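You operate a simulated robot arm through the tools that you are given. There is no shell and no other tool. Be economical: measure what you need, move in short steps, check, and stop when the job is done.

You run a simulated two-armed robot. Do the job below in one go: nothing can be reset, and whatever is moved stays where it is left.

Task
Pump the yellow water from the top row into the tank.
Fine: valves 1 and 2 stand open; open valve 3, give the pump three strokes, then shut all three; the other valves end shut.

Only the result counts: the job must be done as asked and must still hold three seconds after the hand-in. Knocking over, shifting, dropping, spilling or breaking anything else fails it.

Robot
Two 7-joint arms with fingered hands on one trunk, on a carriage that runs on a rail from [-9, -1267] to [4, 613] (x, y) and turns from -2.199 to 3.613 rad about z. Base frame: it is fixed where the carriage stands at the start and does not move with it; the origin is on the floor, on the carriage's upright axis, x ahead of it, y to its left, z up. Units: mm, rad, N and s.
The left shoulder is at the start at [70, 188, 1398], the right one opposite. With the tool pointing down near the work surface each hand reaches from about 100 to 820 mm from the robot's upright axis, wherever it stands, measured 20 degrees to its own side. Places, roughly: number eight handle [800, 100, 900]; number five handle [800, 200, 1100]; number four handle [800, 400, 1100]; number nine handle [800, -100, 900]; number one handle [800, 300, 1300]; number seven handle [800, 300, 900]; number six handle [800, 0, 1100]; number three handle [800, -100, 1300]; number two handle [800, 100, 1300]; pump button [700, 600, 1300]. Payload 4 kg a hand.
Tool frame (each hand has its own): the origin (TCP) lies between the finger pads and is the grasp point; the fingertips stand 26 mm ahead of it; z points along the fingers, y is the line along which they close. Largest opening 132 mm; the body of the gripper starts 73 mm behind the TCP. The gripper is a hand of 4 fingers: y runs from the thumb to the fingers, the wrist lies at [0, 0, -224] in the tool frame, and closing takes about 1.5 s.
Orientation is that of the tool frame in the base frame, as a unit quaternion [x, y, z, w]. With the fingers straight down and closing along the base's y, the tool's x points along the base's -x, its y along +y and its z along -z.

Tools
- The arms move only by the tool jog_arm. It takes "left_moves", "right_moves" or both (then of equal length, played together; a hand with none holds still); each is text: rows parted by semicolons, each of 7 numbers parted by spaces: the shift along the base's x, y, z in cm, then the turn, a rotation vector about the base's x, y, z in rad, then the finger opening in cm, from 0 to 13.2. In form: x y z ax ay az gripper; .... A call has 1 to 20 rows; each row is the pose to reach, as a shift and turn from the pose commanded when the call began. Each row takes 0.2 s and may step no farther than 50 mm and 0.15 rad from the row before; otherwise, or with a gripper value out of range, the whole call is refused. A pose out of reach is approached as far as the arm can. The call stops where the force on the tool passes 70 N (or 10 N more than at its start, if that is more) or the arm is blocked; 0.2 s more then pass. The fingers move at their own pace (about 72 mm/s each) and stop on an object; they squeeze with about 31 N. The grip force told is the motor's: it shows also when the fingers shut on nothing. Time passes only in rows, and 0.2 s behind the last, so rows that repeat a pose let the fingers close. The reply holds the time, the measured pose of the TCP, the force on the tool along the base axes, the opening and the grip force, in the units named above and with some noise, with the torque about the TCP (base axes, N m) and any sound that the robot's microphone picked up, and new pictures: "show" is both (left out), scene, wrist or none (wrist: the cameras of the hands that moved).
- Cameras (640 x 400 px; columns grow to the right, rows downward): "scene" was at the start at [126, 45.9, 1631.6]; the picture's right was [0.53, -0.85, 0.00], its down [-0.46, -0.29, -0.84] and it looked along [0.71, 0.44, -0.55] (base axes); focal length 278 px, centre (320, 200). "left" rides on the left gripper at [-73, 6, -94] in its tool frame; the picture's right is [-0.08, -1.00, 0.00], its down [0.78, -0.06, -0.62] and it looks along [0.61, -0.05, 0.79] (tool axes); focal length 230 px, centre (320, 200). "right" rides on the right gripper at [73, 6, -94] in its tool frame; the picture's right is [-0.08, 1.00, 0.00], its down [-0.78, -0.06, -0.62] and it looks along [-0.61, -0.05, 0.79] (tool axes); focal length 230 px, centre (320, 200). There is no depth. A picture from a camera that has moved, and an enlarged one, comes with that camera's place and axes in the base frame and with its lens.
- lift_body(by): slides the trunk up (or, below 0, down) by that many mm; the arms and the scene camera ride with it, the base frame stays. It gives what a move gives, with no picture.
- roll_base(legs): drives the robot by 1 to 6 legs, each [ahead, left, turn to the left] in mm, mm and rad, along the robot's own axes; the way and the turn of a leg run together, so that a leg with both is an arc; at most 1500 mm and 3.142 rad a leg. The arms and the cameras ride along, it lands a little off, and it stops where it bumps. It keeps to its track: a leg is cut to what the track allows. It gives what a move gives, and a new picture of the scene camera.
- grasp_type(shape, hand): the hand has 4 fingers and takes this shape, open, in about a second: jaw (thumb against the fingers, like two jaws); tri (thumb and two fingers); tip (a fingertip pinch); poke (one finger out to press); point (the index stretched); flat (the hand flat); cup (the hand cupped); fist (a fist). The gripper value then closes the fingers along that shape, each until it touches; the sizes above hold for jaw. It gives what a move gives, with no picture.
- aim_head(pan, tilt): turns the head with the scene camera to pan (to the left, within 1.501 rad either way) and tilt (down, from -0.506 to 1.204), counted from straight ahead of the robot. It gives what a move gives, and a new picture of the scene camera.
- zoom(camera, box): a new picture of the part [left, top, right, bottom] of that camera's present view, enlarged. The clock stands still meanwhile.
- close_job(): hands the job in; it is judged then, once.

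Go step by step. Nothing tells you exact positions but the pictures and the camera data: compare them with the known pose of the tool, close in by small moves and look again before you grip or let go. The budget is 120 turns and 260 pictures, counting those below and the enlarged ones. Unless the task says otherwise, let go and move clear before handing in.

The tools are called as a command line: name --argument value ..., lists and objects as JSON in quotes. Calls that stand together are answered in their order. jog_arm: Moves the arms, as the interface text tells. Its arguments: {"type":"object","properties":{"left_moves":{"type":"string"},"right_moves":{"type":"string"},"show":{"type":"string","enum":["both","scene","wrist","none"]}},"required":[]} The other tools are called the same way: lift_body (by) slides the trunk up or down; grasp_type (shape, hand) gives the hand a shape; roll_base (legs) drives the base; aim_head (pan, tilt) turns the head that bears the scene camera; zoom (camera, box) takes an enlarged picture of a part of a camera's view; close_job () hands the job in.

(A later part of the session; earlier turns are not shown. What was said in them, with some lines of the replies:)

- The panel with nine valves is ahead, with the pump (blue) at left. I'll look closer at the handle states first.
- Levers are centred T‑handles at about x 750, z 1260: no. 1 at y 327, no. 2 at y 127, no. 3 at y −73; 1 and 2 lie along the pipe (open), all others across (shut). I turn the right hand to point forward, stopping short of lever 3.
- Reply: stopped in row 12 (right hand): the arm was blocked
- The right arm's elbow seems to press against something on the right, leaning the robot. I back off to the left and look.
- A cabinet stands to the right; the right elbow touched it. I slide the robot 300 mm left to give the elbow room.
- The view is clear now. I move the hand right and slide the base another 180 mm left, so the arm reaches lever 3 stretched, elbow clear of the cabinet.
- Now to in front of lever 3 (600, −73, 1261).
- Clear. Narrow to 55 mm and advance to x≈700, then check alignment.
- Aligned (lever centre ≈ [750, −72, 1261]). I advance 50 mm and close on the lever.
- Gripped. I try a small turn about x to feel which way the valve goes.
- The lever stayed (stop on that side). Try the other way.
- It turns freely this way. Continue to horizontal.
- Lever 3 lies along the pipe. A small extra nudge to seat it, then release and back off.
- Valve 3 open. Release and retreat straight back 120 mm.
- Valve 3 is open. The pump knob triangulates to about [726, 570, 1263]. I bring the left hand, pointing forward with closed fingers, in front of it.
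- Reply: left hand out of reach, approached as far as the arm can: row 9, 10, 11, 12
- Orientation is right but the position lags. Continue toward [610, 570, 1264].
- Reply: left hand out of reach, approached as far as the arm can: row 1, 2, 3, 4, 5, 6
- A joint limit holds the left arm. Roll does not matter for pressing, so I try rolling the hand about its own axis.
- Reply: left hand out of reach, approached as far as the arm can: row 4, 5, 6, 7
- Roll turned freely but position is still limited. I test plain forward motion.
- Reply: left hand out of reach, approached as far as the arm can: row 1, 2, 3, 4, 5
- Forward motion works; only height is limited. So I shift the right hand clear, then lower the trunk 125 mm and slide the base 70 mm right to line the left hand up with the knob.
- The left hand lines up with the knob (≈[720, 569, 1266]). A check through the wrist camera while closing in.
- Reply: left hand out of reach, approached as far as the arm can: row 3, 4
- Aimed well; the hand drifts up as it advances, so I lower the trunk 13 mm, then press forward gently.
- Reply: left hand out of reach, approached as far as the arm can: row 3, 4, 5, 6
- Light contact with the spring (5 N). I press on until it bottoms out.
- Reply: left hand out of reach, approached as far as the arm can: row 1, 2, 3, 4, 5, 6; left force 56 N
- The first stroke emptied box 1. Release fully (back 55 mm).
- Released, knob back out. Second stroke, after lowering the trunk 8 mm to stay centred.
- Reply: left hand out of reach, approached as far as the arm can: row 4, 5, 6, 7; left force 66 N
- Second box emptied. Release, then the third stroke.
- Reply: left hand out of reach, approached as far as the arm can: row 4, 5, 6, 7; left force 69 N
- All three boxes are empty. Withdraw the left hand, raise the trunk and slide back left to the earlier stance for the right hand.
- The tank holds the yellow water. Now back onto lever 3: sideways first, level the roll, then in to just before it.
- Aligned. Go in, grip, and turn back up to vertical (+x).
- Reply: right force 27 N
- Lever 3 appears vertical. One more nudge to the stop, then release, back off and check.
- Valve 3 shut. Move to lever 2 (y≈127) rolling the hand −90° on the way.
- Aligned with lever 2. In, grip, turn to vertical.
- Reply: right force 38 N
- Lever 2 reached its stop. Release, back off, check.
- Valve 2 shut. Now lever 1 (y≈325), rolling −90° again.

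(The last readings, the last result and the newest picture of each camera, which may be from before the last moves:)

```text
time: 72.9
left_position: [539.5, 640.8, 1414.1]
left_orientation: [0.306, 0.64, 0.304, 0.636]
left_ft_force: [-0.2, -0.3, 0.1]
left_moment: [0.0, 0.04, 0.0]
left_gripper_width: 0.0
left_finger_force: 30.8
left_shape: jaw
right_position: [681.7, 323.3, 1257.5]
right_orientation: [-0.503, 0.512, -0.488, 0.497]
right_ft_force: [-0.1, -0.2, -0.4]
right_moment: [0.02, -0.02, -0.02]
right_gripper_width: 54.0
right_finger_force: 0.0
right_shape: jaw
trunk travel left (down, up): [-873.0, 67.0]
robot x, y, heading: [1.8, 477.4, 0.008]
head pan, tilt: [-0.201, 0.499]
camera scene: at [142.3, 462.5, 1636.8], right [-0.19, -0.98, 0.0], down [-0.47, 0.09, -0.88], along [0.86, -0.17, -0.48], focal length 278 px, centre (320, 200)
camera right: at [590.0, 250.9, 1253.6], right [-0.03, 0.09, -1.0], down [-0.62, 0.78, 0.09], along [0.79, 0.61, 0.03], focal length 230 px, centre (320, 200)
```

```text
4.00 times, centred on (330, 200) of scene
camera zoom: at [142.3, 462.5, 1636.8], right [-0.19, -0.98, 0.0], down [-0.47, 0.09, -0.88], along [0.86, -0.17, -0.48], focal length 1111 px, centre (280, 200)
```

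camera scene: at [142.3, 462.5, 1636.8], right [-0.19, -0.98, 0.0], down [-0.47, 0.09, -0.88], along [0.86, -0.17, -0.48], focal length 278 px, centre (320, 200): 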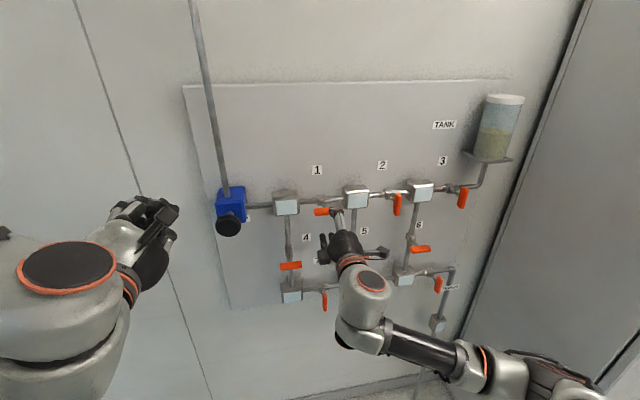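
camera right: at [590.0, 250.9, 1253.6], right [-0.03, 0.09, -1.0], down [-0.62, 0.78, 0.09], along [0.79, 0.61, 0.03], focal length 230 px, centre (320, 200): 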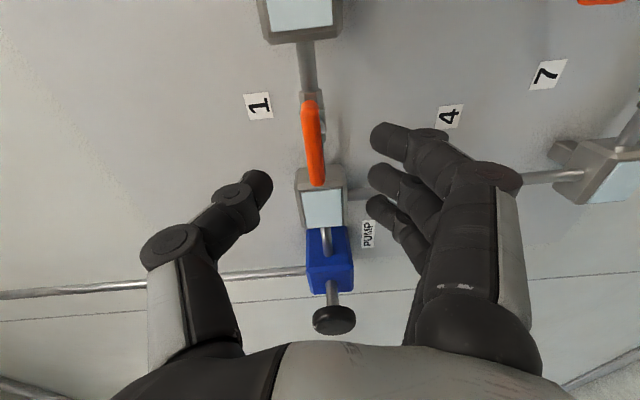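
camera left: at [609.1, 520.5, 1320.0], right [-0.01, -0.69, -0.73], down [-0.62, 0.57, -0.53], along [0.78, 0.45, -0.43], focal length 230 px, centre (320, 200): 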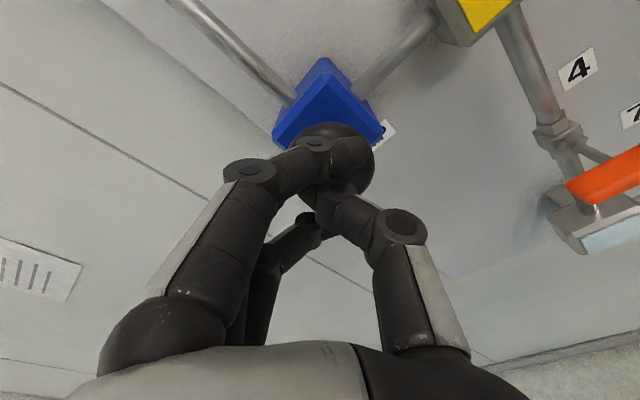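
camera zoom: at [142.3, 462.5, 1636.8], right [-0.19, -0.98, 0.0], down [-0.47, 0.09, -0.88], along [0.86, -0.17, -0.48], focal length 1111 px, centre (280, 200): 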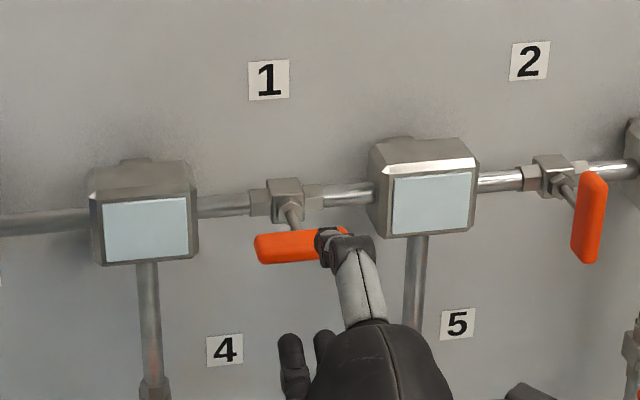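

Aligned with lever 1. In, grip, turn to vertical.

jog_arm --right_moves "2 0.1 0.1 0 0 0 5.5;4 0.1 0.2 0 0 0 5.5;6 0.1 0.3 0 0 0 5.5;6 0.1 0.3 0 0 0 4;6 0.1 0.3 0 0 0 2;6 0.1 0.3 0 0 0 0;6 0.1 0.3 0 0 0 0;6 0.1 0.3 0 0 0 0;6 0.1 0.3 0 0 0 0" --show "wrist"

jog_arm --right_moves "0 0 0 0.14 0 0 0;0 0 0 0.28 0 0 0;0 0 0 0.42 0 0 0;0 0 0 0.56 0 0 0;0 0 0 0.7 0 0 0;0 0 0 0.84 0 0 0;0 0 0 0.98 0 0 0;0 0 0 1.12 0 0 0;0 0 0 1.26 0 0 0;0 0 0 1.4 0 0 0;0 0 0 1.54 0 0 0;0 0 0 1.68 0 0 0;0 0 0 1.8 0 0 0;0 0 0 1.8 0 0 0" --show "both"

```text
time: 74.9
left_position: [539.5, 640.5, 1412.7]
left_orientation: [0.307, 0.64, 0.304, 0.635]
left_ft_force: [0.1, 1.1, 0.1]
left_moment: [0.03, -0.01, -0.01]
left_gripper_width: 0.0
left_finger_force: 30.9
left_shape: jaw
right_position: [743.8, 325.7, 1260.1]
right_orientation: [-0.504, 0.511, -0.488, 0.497]
right_ft_force: [2.6, -0.4, -0.2]
right_moment: [-0.01, 0.03, 0.01]
right_gripper_width: 8.1
right_finger_force: 31.1
right_shape: jaw
trunk travel left (down, up): [-873.0, 67.0]
robot x, y, heading: [4.1, 481.1, 0.006]
head pan, tilt: [-0.201, 0.499]
camera right: at [651.6, 251.6, 1256.5], right [-0.03, 0.09, -1.0], down [-0.61, 0.78, 0.09], along [0.79, 0.61, 0.03], focal length 230 px, centre (320, 200)
```

right: 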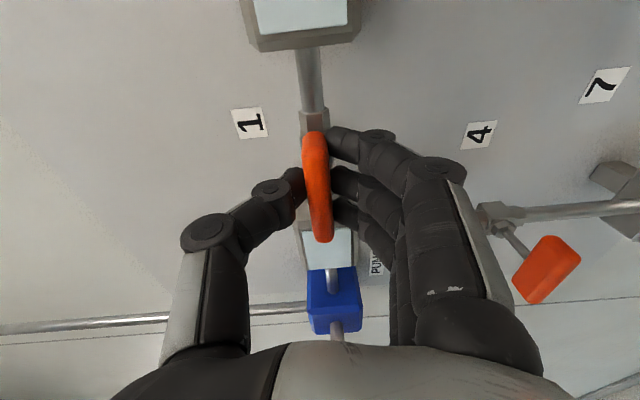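

```text
time: 77.9
left_position: [539.5, 640.0, 1413.7]
left_orientation: [0.307, 0.64, 0.305, 0.635]
left_ft_force: [0.0, 0.4, -0.2]
left_moment: [0.02, -0.04, 0.01]
left_gripper_width: 0.2
left_finger_force: 31.0
left_shape: jaw
right_position: [745.5, 327.4, 1258.7]
right_orientation: [0.077, 0.701, 0.098, 0.702]
right_ft_force: [-10.0, 2.7, -19.2]
right_moment: [-0.81, 0.1, 0.11]
right_gripper_width: 8.1
right_finger_force: 30.6
right_shape: jaw
trunk travel left (down, up): [-873.0, 67.0]
robot x, y, heading: [0.3, 479.6, 0.006]
head pan, tilt: [-0.201, 0.499]
camera scene: at [143.5, 462.1, 1636.5], right [-0.19, -0.98, 0.0], down [-0.47, 0.09, -0.88], along [0.86, -0.17, -0.48], focal length 278 px, centre (320, 200)
camera right: at [651.9, 348.1, 1188.7], right [-0.03, 0.95, 0.32], down [-0.61, -0.27, 0.74], along [0.79, -0.17, 0.59], focal length 230 px, centre (320, 200)
```

scene: 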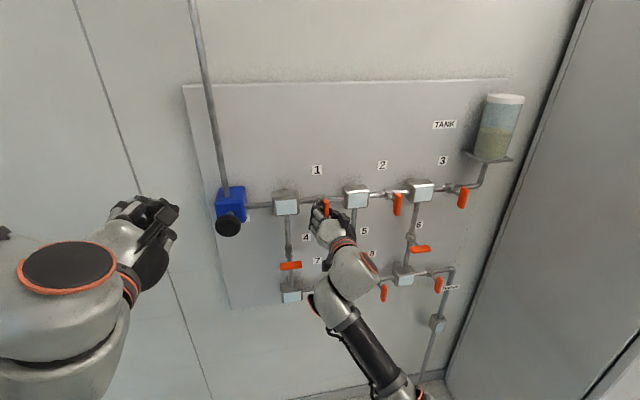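
right: 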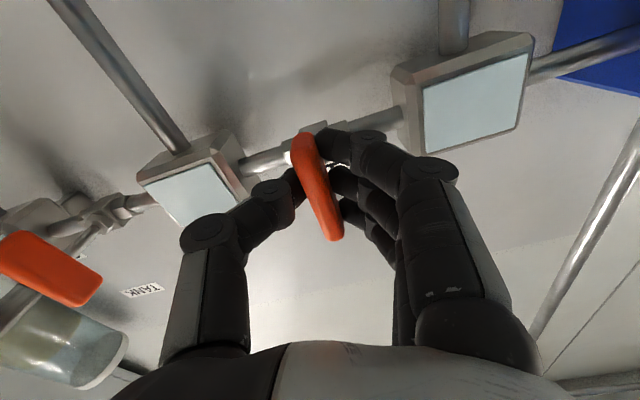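

Lever 1 is at its stop. Release and back away, then check everything.

jog_arm --right_moves "0 0 0 0 0 0 2;0 0 0 0 0 0 5;0 0 0 0 0 0 5.5;0 0 0 0 0 0 5.5;-3 0 0 -0.05 0 0 5.5;-6 0 0 -0.15 0 0 5.5;-10 0 0 -0.2 0 0 5.5;-14 0 0 -0.2 0 0 5.5;-18 0 0 -0.2 0 0 5.5;-22 0 0 -0.2 0 0 5.5" --show "scene"

zoom --camera "scene" --box '[200, 120, 520, 320]'

zoom --camera "scene" --box '[250, 150, 410, 250]'

```text
time: 80.1
left_position: [536.8, 640.9, 1414.1]
left_orientation: [0.307, 0.639, 0.304, 0.636]
left_ft_force: [-0.8, 0.5, -0.6]
left_moment: [-0.02, 0.02, 0.01]
left_gripper_width: 0.0
left_finger_force: 31.0
left_shape: jaw
right_position: [520.7, 325.0, 1258.7]
right_orientation: [0.006, 0.706, 0.027, 0.708]
right_ft_force: [-0.7, -0.8, 0.3]
right_moment: [-0.02, 0.05, 0.06]
right_gripper_width: 54.1
right_finger_force: 0.0
right_shape: jaw
trunk travel left (down, up): [-873.0, 67.0]
robot x, y, heading: [4.8, 480.0, 0.008]
head pan, tilt: [-0.201, 0.499]
camera scene: at [140.8, 462.2, 1636.9], right [-0.19, -0.98, 0.0], down [-0.47, 0.09, -0.88], along [0.86, -0.17, -0.48], focal length 278 px, centre (320, 200)
```

scene: 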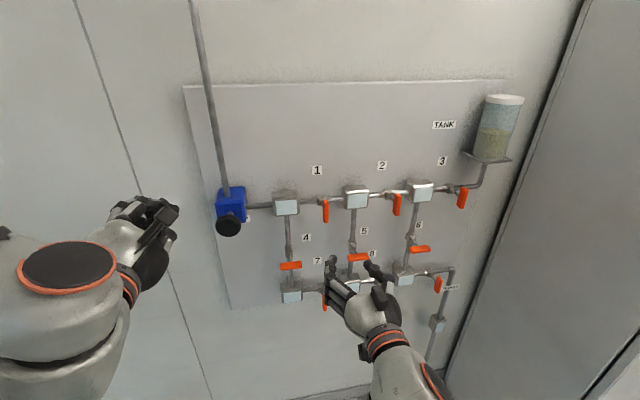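

```text
2.00 times, centred on (360, 220) of scene
camera zoom: at [140.8, 462.2, 1636.9], right [-0.19, -0.98, 0.0], down [-0.47, 0.09, -0.88], along [0.86, -0.17, -0.48], focal length 556 px, centre (240, 160)
```

zoom: 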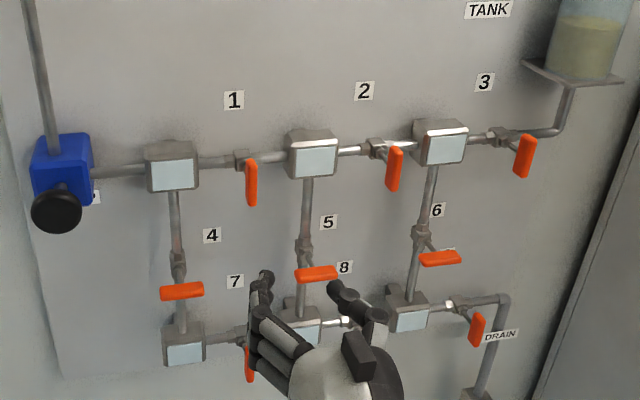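

```text
4.00 times, centred on (330, 200) of scene
camera zoom: at [140.8, 462.2, 1636.9], right [-0.19, -0.98, 0.0], down [-0.47, 0.09, -0.88], along [0.86, -0.17, -0.48], focal length 1111 px, centre (280, 200)
```

zoom: 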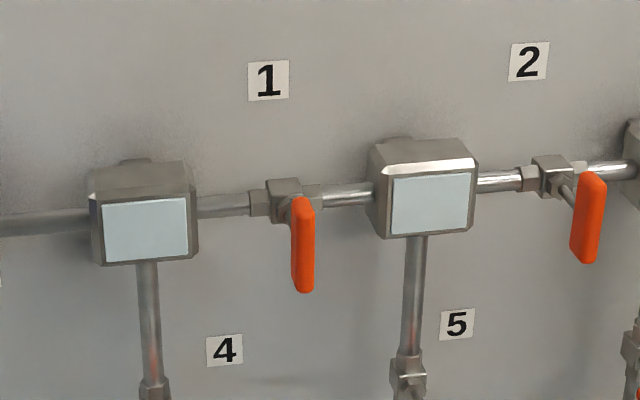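

All three top valves are shut, the boxes are empty, the tank holds the yellow water, the other valves are across their pipes, and both hands are clear. Handing in.

close_job

```text
The job is handed in.
```

The yellow water from the top row is in the tank. I opened valve 3, gave the pump three strokes, then shut valves 1, 2 and 3. Valves 4 to 9 were shut from the start and were not touched.

Early on, the right elbow pressed against the cabinet on the right and the robot leaned slightly. I backed off and saw no sign that anything had moved, but I did not inspect the cabinet closely.
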